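You operate a simulated robot arm through the tools that you are given. There is no shell and no other tool. Be economical: measure what you need, move in short steps, check, and stop when the job is done.

Carry out the task below with a simulated robot arm. There is one attempt and no reset: what you move stays moved.

TASK
Put the pack that says "studs" from the mat at the cabinet end on the yellow pad and the pack marked "pegs" on the green pad.
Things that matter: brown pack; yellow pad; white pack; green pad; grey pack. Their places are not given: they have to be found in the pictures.

It is judged by the outcome, as a careful person would: the job done as asked, and still so three seconds after it is handed in. It fails if anything else is knocked over, pushed out of place, dropped, spilled or broken.

THE ROBOT
A 7-joint arm with a two-finger parallel gripper, fixed in place. Base frame: the origin is at the foot of the arm, x ahead of it, y to its left, z up; the work surface is at about z = 0. Lengths are in m, angles in degrees, forces in N, time in s.
With the tool pointing down near the work surface it reaches from about 0.24 to 0.62 m from the base axis. Its first joint turns from -66.0 to 66.0 degrees. Payload 2.6 kg.
Tool frame: the origin (TCP) lies between the finger pads and is the grasp point; the fingertips stand 0.03 m ahead of it; z points along the fingers, y is the line along which they close. The gripper opens to 0.094 m. The fingers are 0.028 m wide and 0.01 m thick; the gripper's body (0.05 by 0.096 m) begins 0.055 m behind the TCP.
Orientation is told as [roll, pitch, yaw] about the base's x, y, z axes, in that order, counted from this pose: with the fingers straight down and closing along the base's y, the tool's x points along the base's -x, its y along +y and its z along -z.

THE INTERFACE
- The arm moves only by the tool move_arm. Its argument "commands" is a list of rows, each a list of 4 numbers: the shift along the base's x, y, z in mm, then the turn about the base's z in degrees. In form: [[tx, ty, tz, twist], ...]. A call has 1 to 12 rows; each row shifts and turns the commanded pose from where the row before left it. "gripper" is the opening, from 0 (shut) to 1 (fully open), set as the call begins (left out, the last holds). A row lasts 0.2 s, in which the tool goes at most 0.05 m and 8.6 degrees; a call with a longer step from one row to the next is refused whole, and so is a gripper value outside its range. A pose out of reach is approached as far as the arm can. The call stops where the force on the tool passes 40 N (or 10 N more than at its start, if that is more) or the arm is blocked; 0.2 s more then pass. The fingers move at their own pace (about 0.072 m/s each) and stop on an object; they squeeze with about 21 N. The grip force told is the motor's: it shows also when the fingers shut on nothing. Time passes only in rows, and 0.2 s behind the last, so rows that do not move let the fingers close. It gives the time, the measured TCP pose, the force on the tool (base axes), the opening and the grip force at its end, in the units of the frame above (readings bear some noise), and new pictures: "show" is both (left out), scene, wrist or none.
- Cameras (640 x 400 px; columns grow to the right, rows downward): "scene" is fixed at [0.0252, 0.4232, 0.5669]; the picture's right is [-0.86, -0.51, 0.00], its down [-0.28, 0.47, -0.84] and it looks along [0.43, -0.72, -0.55] (base axes); focal length 346 px, centre (320, 200). "wrist" rides on the gripper at [-0.037, 0, -0.058] in the tool frame; the picture's right is [0.00, -1.00, 0.00], its down [0.97, 0.00, -0.24] and it looks along [0.24, 0.00, 0.97] (tool axes); focal length 218 px, centre (320, 200).
- locate(camera, pixels): for up to 12 pixels [column, row] of the newest picture of that camera ("zoom" is the newest enlarged one), the place [x, y, z] in the base frame of the surface seen there, good to about 0.003 m. No time passes.
- close_up(camera, box): a new picture of the part [left, top, right, bottom] of that camera's present view, enlarged. No time passes.
- hand_in(): hands the job in; it is judged then, once.

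Work in short steps. Measure before you move; look again where a grasp or a placing could have gone wrong, and mend it. You have 60 turns and 100 pictures in all, the two below and enlarged ones among them. Open the gripper and draw the arm clear of the work before you hand the job in, unless the task says otherwise; then end with one line.

The tools are called after "Emit:" by a JSON object that holds its "op" and its "data". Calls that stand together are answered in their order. move_arm: Moves the arm, as the interface text tells. Its arguments: {"type":"object","properties":{"commands":{"type":"array"},"gripper":{"type":"number"},"show":{"type":"string","enum":["both","scene","wrist","none"]}},"required":["commands"]} The other tools are called the same way: locate (camera, pixels) gives the place of the surface under pixels of a picture; close_up (camera, box) takes an enlarged picture of a part of a camera's view; hand_in () hands the job in.

At the start:

```text
time: 0.0
ee_pos: [0.3757, -0.1756, 0.3209]
orientation: [0.0, 0.0, 0.0]
wrist_force: [0.8, -0.5, 0.9]
grip_width: 0.094
grasp_force: 0.1
```

scene: 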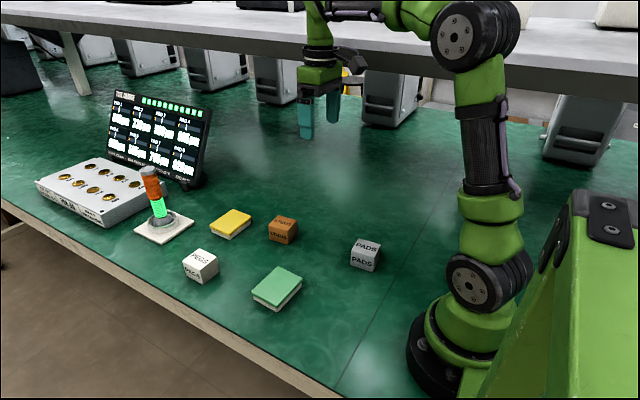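
wrist: 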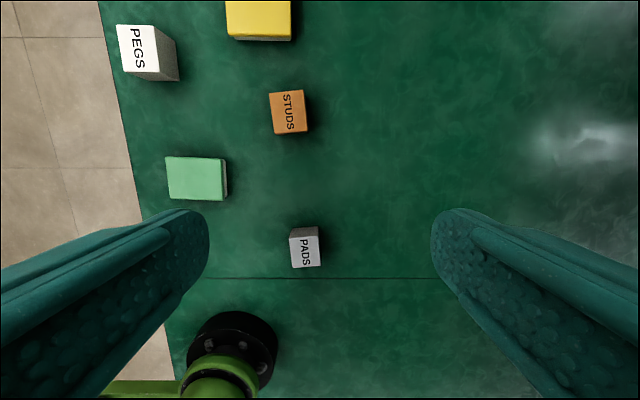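

The scene shows brown (283,229, STUDS), white (200,265, PEGS) and grey (365,255, PADS) packs, with the yellow pad at (231,224) and the green pad at (277,288). I'll measure these and look closer.

Emit:
{"op": "locate", "data": {"camera": "wrist", "pixels": [[272, 95], [303, 92], [306, 131], [275, 133], [118, 26], [155, 25], [160, 71], [124, 71], [167, 158], [221, 158], [222, 199], [170, 197]]}}

Emit:
{"op": "locate", "data": {"camera": "scene", "pixels": [[226, 209], [252, 215], [236, 235], [210, 229], [231, 222], [276, 267], [302, 280], [281, 306], [252, 292], [278, 287], [283, 222], [200, 256]]}}

Emit:
{"op": "close_up", "data": {"camera": "scene", "box": [120, 160, 400, 335]}}

```text
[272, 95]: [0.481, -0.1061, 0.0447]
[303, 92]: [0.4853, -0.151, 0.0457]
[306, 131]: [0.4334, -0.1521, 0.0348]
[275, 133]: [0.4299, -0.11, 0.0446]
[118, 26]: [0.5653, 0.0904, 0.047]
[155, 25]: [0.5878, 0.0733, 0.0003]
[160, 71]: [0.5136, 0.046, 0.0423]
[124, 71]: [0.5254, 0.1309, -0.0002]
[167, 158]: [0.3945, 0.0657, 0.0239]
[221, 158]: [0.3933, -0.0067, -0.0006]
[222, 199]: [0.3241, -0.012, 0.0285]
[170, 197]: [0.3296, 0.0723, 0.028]
```

```text
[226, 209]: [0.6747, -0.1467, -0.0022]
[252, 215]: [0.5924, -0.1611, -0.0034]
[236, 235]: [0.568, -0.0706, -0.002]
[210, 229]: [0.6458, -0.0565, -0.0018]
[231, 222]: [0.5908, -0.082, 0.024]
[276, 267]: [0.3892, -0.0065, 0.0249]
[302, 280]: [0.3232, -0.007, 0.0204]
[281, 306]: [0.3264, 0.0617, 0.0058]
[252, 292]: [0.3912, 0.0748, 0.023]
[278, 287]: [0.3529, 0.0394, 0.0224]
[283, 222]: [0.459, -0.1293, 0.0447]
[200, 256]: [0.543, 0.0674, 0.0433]
```

```text
2.29 times, centred on (260, 248) of scene
```

zoom: 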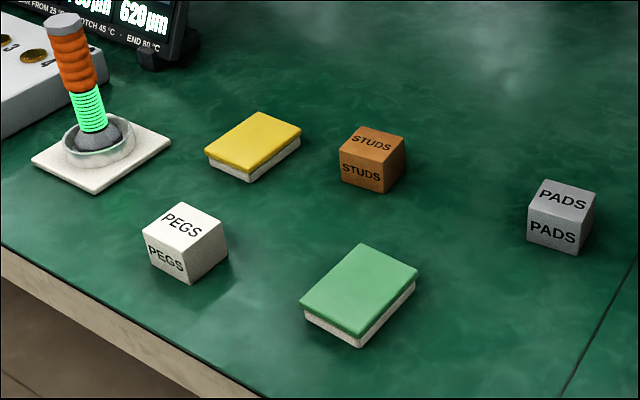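

Finer corner measurements from the enlarged picture, for centres and yaw.

Emit:
{"op": "locate", "data": {"camera": "zoom", "pixels": [[361, 128], [403, 137], [383, 163], [342, 153], [182, 204], [225, 229], [187, 255], [145, 236], [258, 114], [299, 127], [250, 167], [208, 151]]}}

Emit:
{"op": "locate", "data": {"camera": "zoom", "pixels": [[363, 246], [415, 271], [359, 334], [303, 303], [372, 142], [185, 230], [254, 140], [360, 290], [372, 178], [165, 260], [550, 195]]}}

Emit:
{"op": "close_up", "data": {"camera": "wrist", "box": [100, 0, 340, 150]}}

```text
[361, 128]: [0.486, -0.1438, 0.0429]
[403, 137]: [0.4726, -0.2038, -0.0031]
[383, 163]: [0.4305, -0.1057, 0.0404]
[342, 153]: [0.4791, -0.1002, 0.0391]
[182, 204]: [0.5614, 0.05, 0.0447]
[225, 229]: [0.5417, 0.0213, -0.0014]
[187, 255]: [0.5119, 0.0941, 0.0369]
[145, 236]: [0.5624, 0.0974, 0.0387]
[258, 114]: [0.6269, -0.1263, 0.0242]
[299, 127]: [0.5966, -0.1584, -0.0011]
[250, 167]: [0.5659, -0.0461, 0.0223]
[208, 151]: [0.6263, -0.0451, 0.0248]
```

```text
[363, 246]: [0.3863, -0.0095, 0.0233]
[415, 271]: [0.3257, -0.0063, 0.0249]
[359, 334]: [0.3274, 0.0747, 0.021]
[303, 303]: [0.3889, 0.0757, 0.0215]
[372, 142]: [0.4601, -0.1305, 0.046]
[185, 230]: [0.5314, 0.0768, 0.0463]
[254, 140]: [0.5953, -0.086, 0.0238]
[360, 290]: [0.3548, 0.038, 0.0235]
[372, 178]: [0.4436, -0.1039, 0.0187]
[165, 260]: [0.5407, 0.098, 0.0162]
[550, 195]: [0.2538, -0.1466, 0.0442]
```

```text
2.67 times, centred on (220, 75) of wrist
```

zoom: 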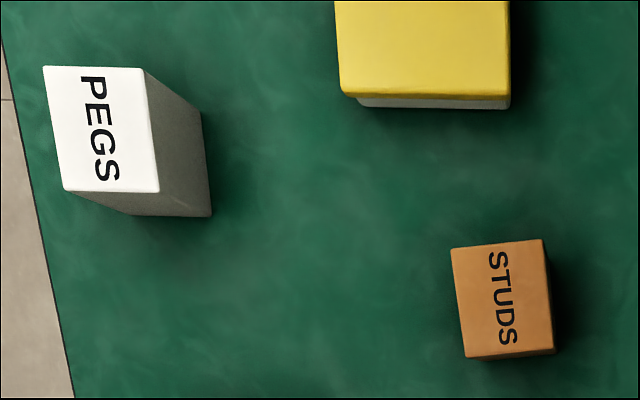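

The brown pack centre is about (0.458,-0.130), top z 0.046, yaw about +7°. I move above it and check.

Emit:
{"op": "move_arm", "data": {"commands": [[14, 7.6, -30, 1.2], [14, 7.6, -30, 1.2], [14, 7.6, -30, 1.2], [14, 7.6, -30, 1.2], [14, 7.6, -30, 1.2], [12.3, 7.6, -30, 1], [0, 0, 0, 0]], "gripper": 1}}

```text
time: 1.6
ee_pos: [0.458, -0.1295, 0.1419]
orientation: [0.0, 0.1, 7.0]
wrist_force: [-0.5, -0.4, 0.7]
grip_width: 0.0941
grasp_force: 0.1
```

scene: 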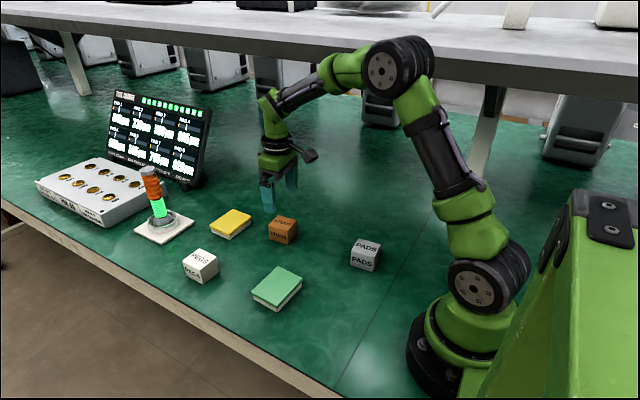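
wrist: 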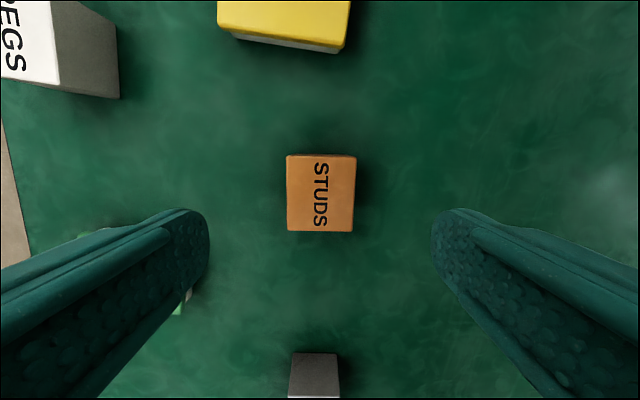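

The pack is square to the fingers and centred at column 320. I lower to z≈0.037 and then close.

Emit:
{"op": "move_arm", "data": {"commands": [[0, 0, -30, 0], [0, 0, -30, 0], [0, 0, -25, 0], [0, 0, -20, 0], [0, 0, 0, 0]], "show": "both"}}

Emit:
{"op": "move_arm", "data": {"commands": [[0, 0, 0, 0], [0, 0, 0, 0], [0, 0, 0, 0], [0, 0, 0, 0]], "gripper": 0, "show": "none"}}

```text
time: 2.8
ee_pos: [0.4574, -0.129, 0.037]
orientation: [0.0, 0.0, 7.1]
wrist_force: [-0.5, -0.4, -0.3]
grip_width: 0.0939
grasp_force: 0.1
```

scene: 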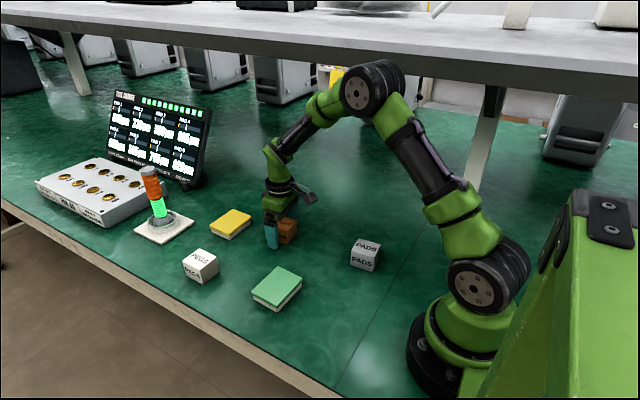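
wrist: 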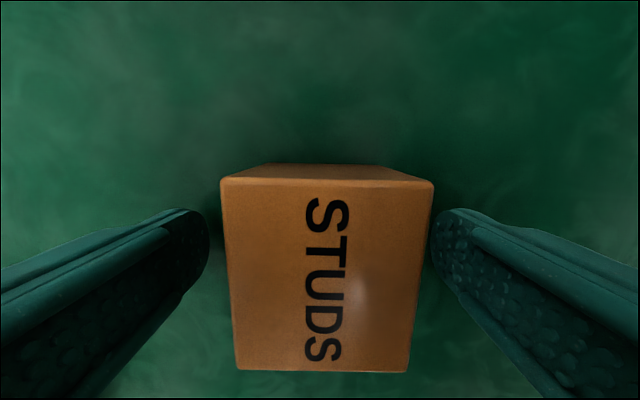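

```text
time: 3.8
ee_pos: [0.4591, -0.1285, 0.0367]
orientation: [0.0, 0.1, 7.0]
wrist_force: [-0.2, -0.2, 0.2]
grip_width: 0.054
grasp_force: 21.2
```

Grip holds (0.054 m, 21 N). I lift and look.

Emit:
{"op": "move_arm", "data": {"commands": [[0, 0, 15, 0], [0, 0, 25, 0], [0, 0, 35, 0], [20, 6, 10, -1], [25, 8, 0, -1], [25, 8, 0, -1], [25, 8, 0, -1], [25, 8, 0, -1], [17, 5, 0, -1], [0, 0, 0, 0]]}}

```text
time: 6.0
ee_pos: [0.5944, -0.0872, 0.1218]
orientation: [0.0, 0.0, 1.1]
wrist_force: [0.4, 0.0, -1.0]
grip_width: 0.0541
grasp_force: 20.7
```

scene: 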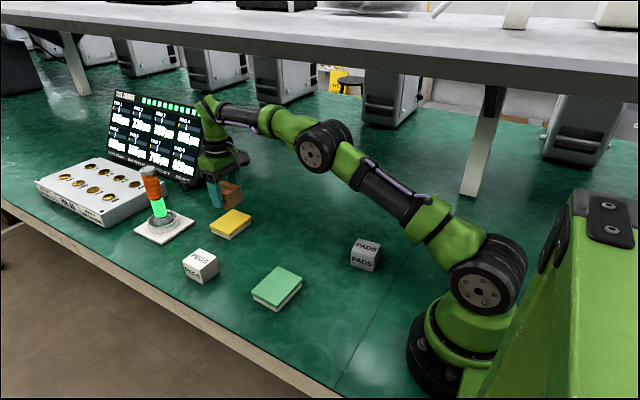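
wrist: 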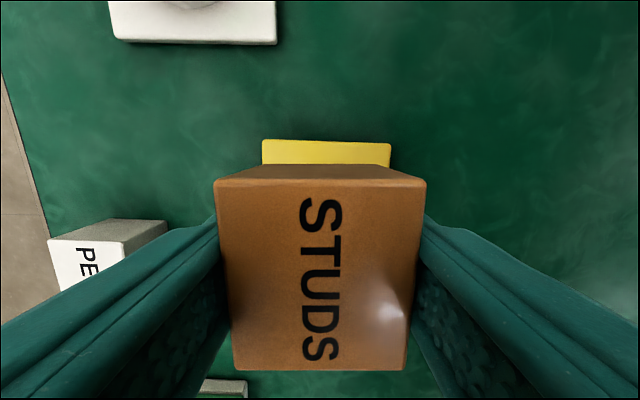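

Holding above the yellow pad; I check the pad's visible far edge.

Emit:
{"op": "locate", "data": {"camera": "wrist", "pixels": [[265, 143], [387, 147], [265, 160], [388, 161], [327, 143], [190, 30]]}}

```text
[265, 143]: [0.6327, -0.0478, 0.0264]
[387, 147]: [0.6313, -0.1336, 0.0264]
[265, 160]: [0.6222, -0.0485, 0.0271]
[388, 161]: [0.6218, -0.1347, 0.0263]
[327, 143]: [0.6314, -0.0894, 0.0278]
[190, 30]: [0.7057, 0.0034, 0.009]
```

The pad centre is about (0.599,-0.090). Nudge, then lower about 58 mm to touch the pad.

Emit:
{"op": "move_arm", "data": {"commands": [[4, -3, -15, 0], [0, 0, -20, 0], [0, 0, -14, 0], [0, 0, -6, 0], [0, 0, -2, 0], [0, 0, 0, 0]], "show": "both"}}

```text
time: 7.4
ee_pos: [0.5996, -0.0893, 0.0638]
orientation: [0.0, 0.0, 1.0]
wrist_force: [0.4, -0.7, -0.4]
grip_width: 0.0539
grasp_force: 20.2
```

scene: 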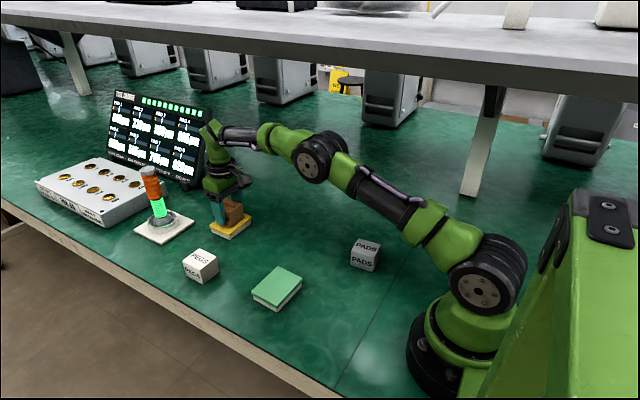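
wrist: 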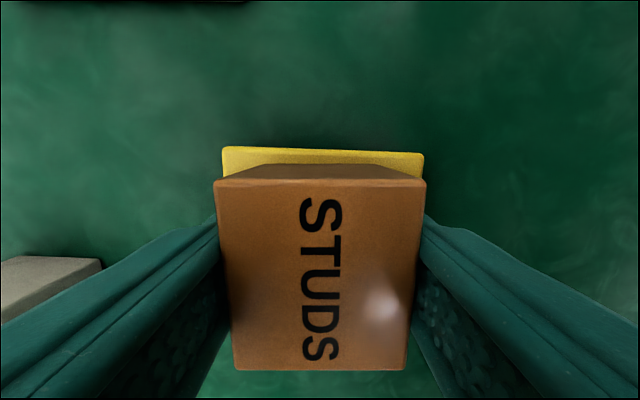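

No contact force yet; 1 mm steps down until touch.

Emit:
{"op": "move_arm", "data": {"commands": [[0, 0, -1, 0], [0, 0, -1, 0], [0, 0, 0, 0]], "show": "none"}}

```text
time: 8.2
ee_pos: [0.5986, -0.0899, 0.0636]
orientation: [0.0, -0.1, 1.0]
wrist_force: [0.6, -1.4, 1.2]
grip_width: 0.0539
grasp_force: 20.7
```

Emit:
{"op": "move_arm", "data": {"commands": [[0, 0, -1, 0], [0, 0, 0, 0]], "show": "none"}}

```text
time: 8.8
ee_pos: [0.5993, -0.089, 0.0616]
orientation: [0.0, -0.1, 1.1]
wrist_force: [-1.8, -1.0, 6.5]
grip_width: 0.054
grasp_force: 21.0
```

Contact (6.5 N upward). Release and rise straight up.

Emit:
{"op": "move_arm", "data": {"commands": [[0, 0, 0, 0], [0, 0, 0, 0], [0, 0, 0, 0], [0, 0, 10, 0], [0, 0, 25, 0], [0, 0, 35, 0], [0, 0, 35, 0], [0, 0, 0, 0]], "gripper": 1}}

```text
time: 10.6
ee_pos: [0.5962, -0.0877, 0.1668]
orientation: [0.0, -0.1, 1.0]
wrist_force: [0.4, 0.7, 0.5]
grip_width: 0.0943
grasp_force: 0.1
out of reach, approached as far as the arm can: row 7
```

scene: 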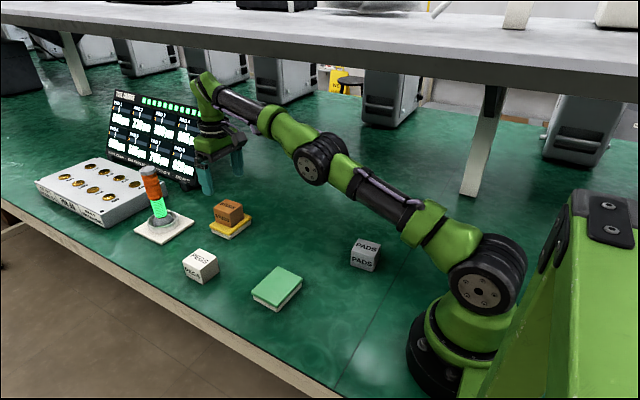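
wrist: 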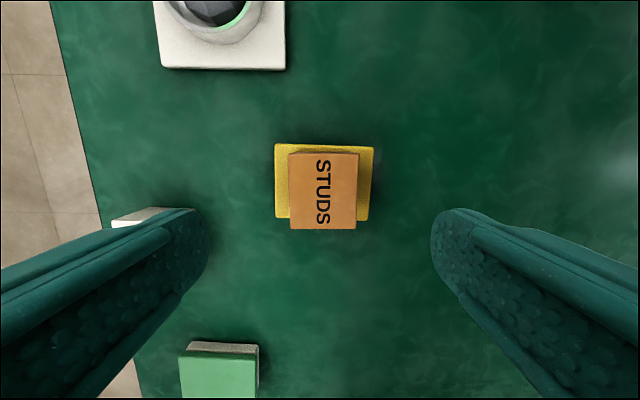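

Brown sits well on yellow. Now move over the white pack at about (0.537,0.072).

Emit:
{"op": "move_arm", "data": {"commands": [[-20, 20, 0, 0], [-20, 30, 0, 0], [-19, 30, 0, 0.5], [0, 30, -5, 0.5], [0, 30, -10, 0], [0, 20, 0, 0], [0, 0, 0, 0]]}}

```text
time: 12.2
ee_pos: [0.5382, 0.0739, 0.1515]
orientation: [0.0, 0.0, 2.0]
wrist_force: [0.8, 0.2, 0.1]
grip_width: 0.094
grasp_force: 0.1
```

scene: 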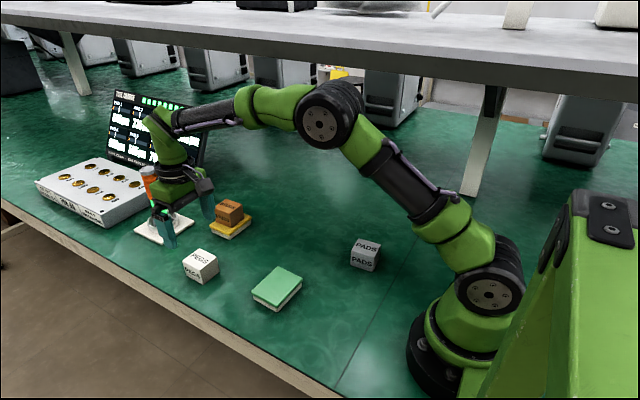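
wrist: 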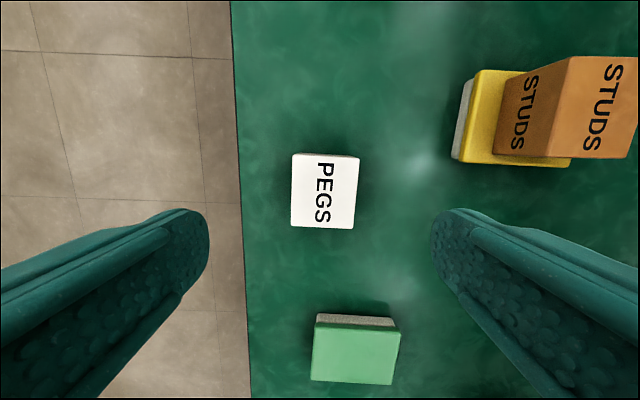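

The white pack is at columns 291–358, about 3 mm to -y, with slight negative yaw. I correct and descend.

Emit:
{"op": "move_arm", "data": {"commands": [[0, -3, -20, -2.5], [0, 0, -30, 0], [0, 0, -30, 0], [0, 0, -20, 0], [0, 0, -14, 0], [0, 0, 0, 0]], "show": "wrist"}}

```text
time: 13.6
ee_pos: [0.539, 0.0701, 0.0374]
orientation: [0.0, 0.0, -0.5]
wrist_force: [1.0, 0.1, 1.3]
grip_width: 0.0942
grasp_force: 0.1
```

wrist: 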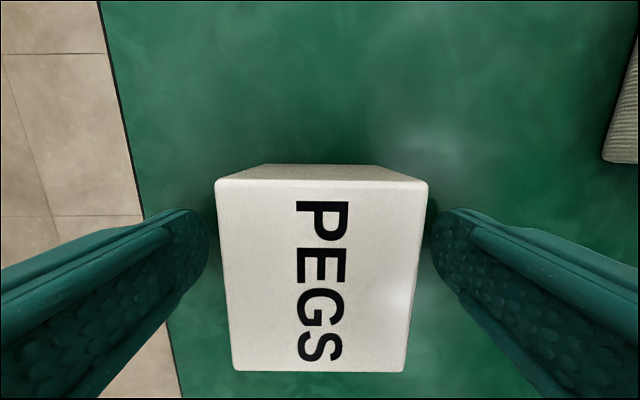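

Well centred. Grip, lift and carry towards the green pad at (0.357,0.034).

Emit:
{"op": "move_arm", "data": {"commands": [[0, 0, 0, 0], [0, 0, 0, 0], [0, 0, 0, 0], [0, 0, 15, 0], [0, 0, 30, 0], [0, 0, 40, 0], [0, 0, 0, 0]], "gripper": 0, "show": "none"}}

Emit:
{"op": "move_arm", "data": {"commands": [[-20, -4, 0, 0.3], [-28, -6, 0, 0.3], [-28, -6, 0, 0.3], [-28, -6, 0, 0.3], [-28, -6, 0, 0.3], [-28, -6, 0, 0], [-22, -2, 0, 0], [0, 0, 0, 0]]}}

```text
time: 15.2
ee_pos: [0.538, 0.069, 0.1205]
orientation: [0.1, 0.0, -0.5]
wrist_force: [1.0, 0.0, -1.1]
grip_width: 0.054
grasp_force: 21.2
```

```text
time: 17.0
ee_pos: [0.3557, 0.0335, 0.1219]
orientation: [0.0, 0.0, 1.1]
wrist_force: [-1.0, -1.0, -0.6]
grip_width: 0.0538
grasp_force: 21.5
```

scene: 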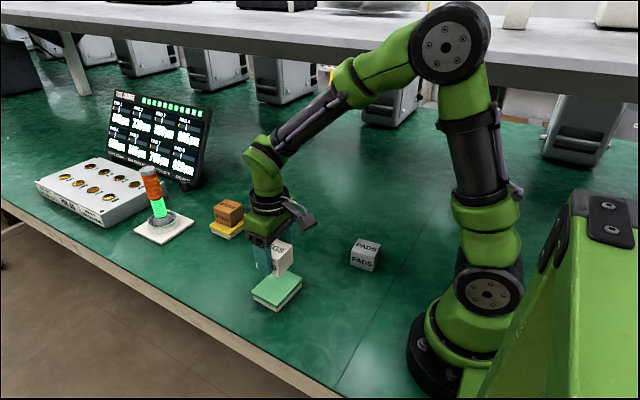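
wrist: 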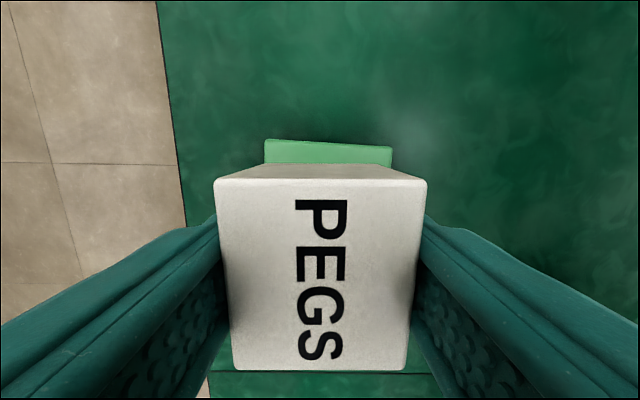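

Same view as at the yellow pad: pad centre is about 4 mm to -y and 3 mm farther in x. Correct and lower.

Emit:
{"op": "move_arm", "data": {"commands": [[2, -4, -15, -2], [0, 0, -20, 0], [0, 0, -14, 0], [0, 0, -7, 0], [0, 0, -2, 0], [0, 0, -1, 0], [0, 0, 0, 0]]}}

```text
time: 18.6
ee_pos: [0.3587, 0.0306, 0.0633]
orientation: [0.0, 0.1, -1.0]
wrist_force: [-1.1, 0.1, 0.5]
grip_width: 0.0539
grasp_force: 21.1
```

scene: 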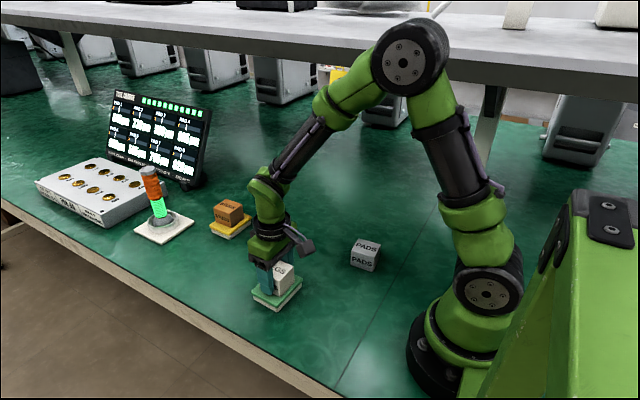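
wrist: 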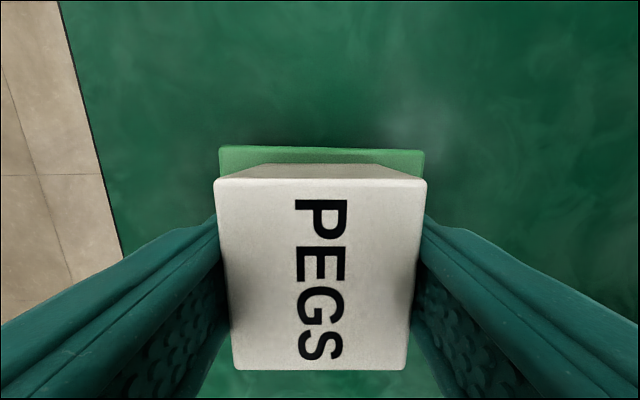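

No contact yet; a further 1.5 mm down.

Emit:
{"op": "move_arm", "data": {"commands": [[0, 0, -1, 0], [0, 0, -0.5, 0], [0, 0, 0, 0]], "show": "none"}}

```text
time: 19.4
ee_pos: [0.3601, 0.0304, 0.0615]
orientation: [-0.1, -0.1, -1.0]
wrist_force: [-3.5, 0.3, 17.2]
grip_width: 0.0539
grasp_force: 20.9
```

Firm contact (17 N). Ease up 0.7 mm, release and rise clear.

Emit:
{"op": "move_arm", "data": {"commands": [[0, 0, 0.7, 0], [0, 0, 0, 0]], "show": "none"}}

Emit:
{"op": "move_arm", "data": {"commands": [[0, 0, 0, 0], [0, 0, 0, 0], [0, 0, 0, 0], [0, 0, 10, 0], [0, 0, 25, 0], [0, 0, 40, 0], [0, 0, 40, 0], [0, 0, 40, 0], [0, -40, 0, 0], [0, -40, 0, 0], [0, -40, 0, 0], [0, 0, 0, 0]], "gripper": 1}}

Emit:
{"op": "close_up", "data": {"camera": "scene", "box": [120, 160, 400, 335]}}

```text
time: 20.0
ee_pos: [0.36, 0.0313, 0.0608]
orientation: [0.0, -0.1, -0.9]
wrist_force: [1.5, 1.0, 7.9]
grip_width: 0.0542
grasp_force: 21.3
```

```text
time: 22.6
ee_pos: [0.3586, -0.0906, 0.2164]
orientation: [0.0, 0.0, -1.0]
wrist_force: [-0.1, -0.2, 0.1]
grip_width: 0.094
grasp_force: 0.1
```

scene: 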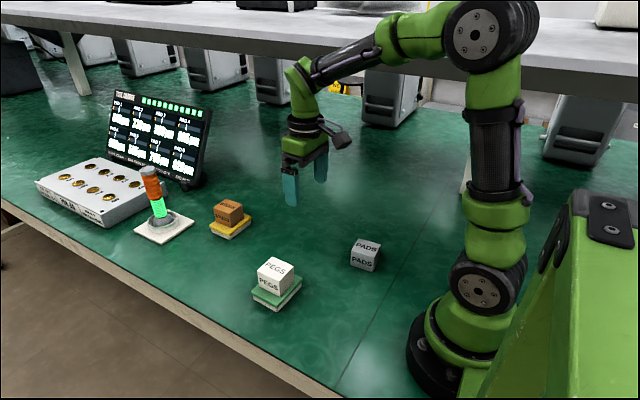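
wrist: 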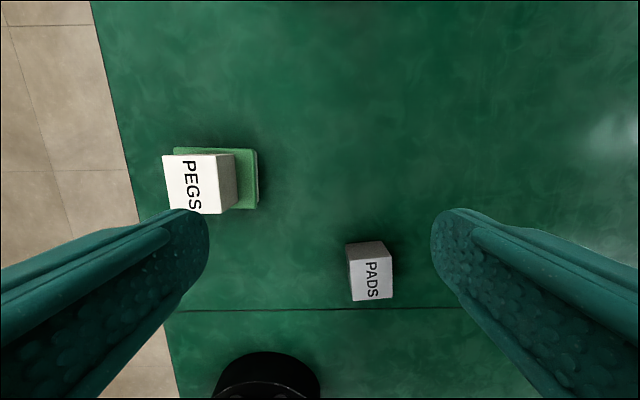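

```text
2.29 times, centred on (260, 248) of scene
```

zoom: 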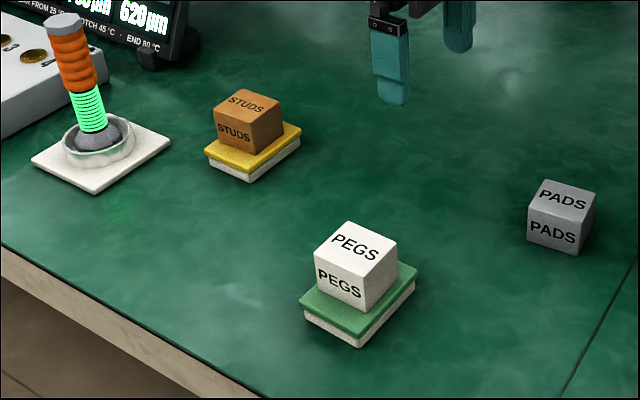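

Both packs sit squarely on their pads, the grey pack is untouched, and the arm is clear with the gripper open. Handing in.

Emit:
{"op": "hand_in", "data": {}}

```text
The job is handed in.
```

The "studs" pack is on the yellow pad and the "pegs" pack is on the green pad; I saw no mat or cabinet end in the pictures, so I took the only pack marked "studs".
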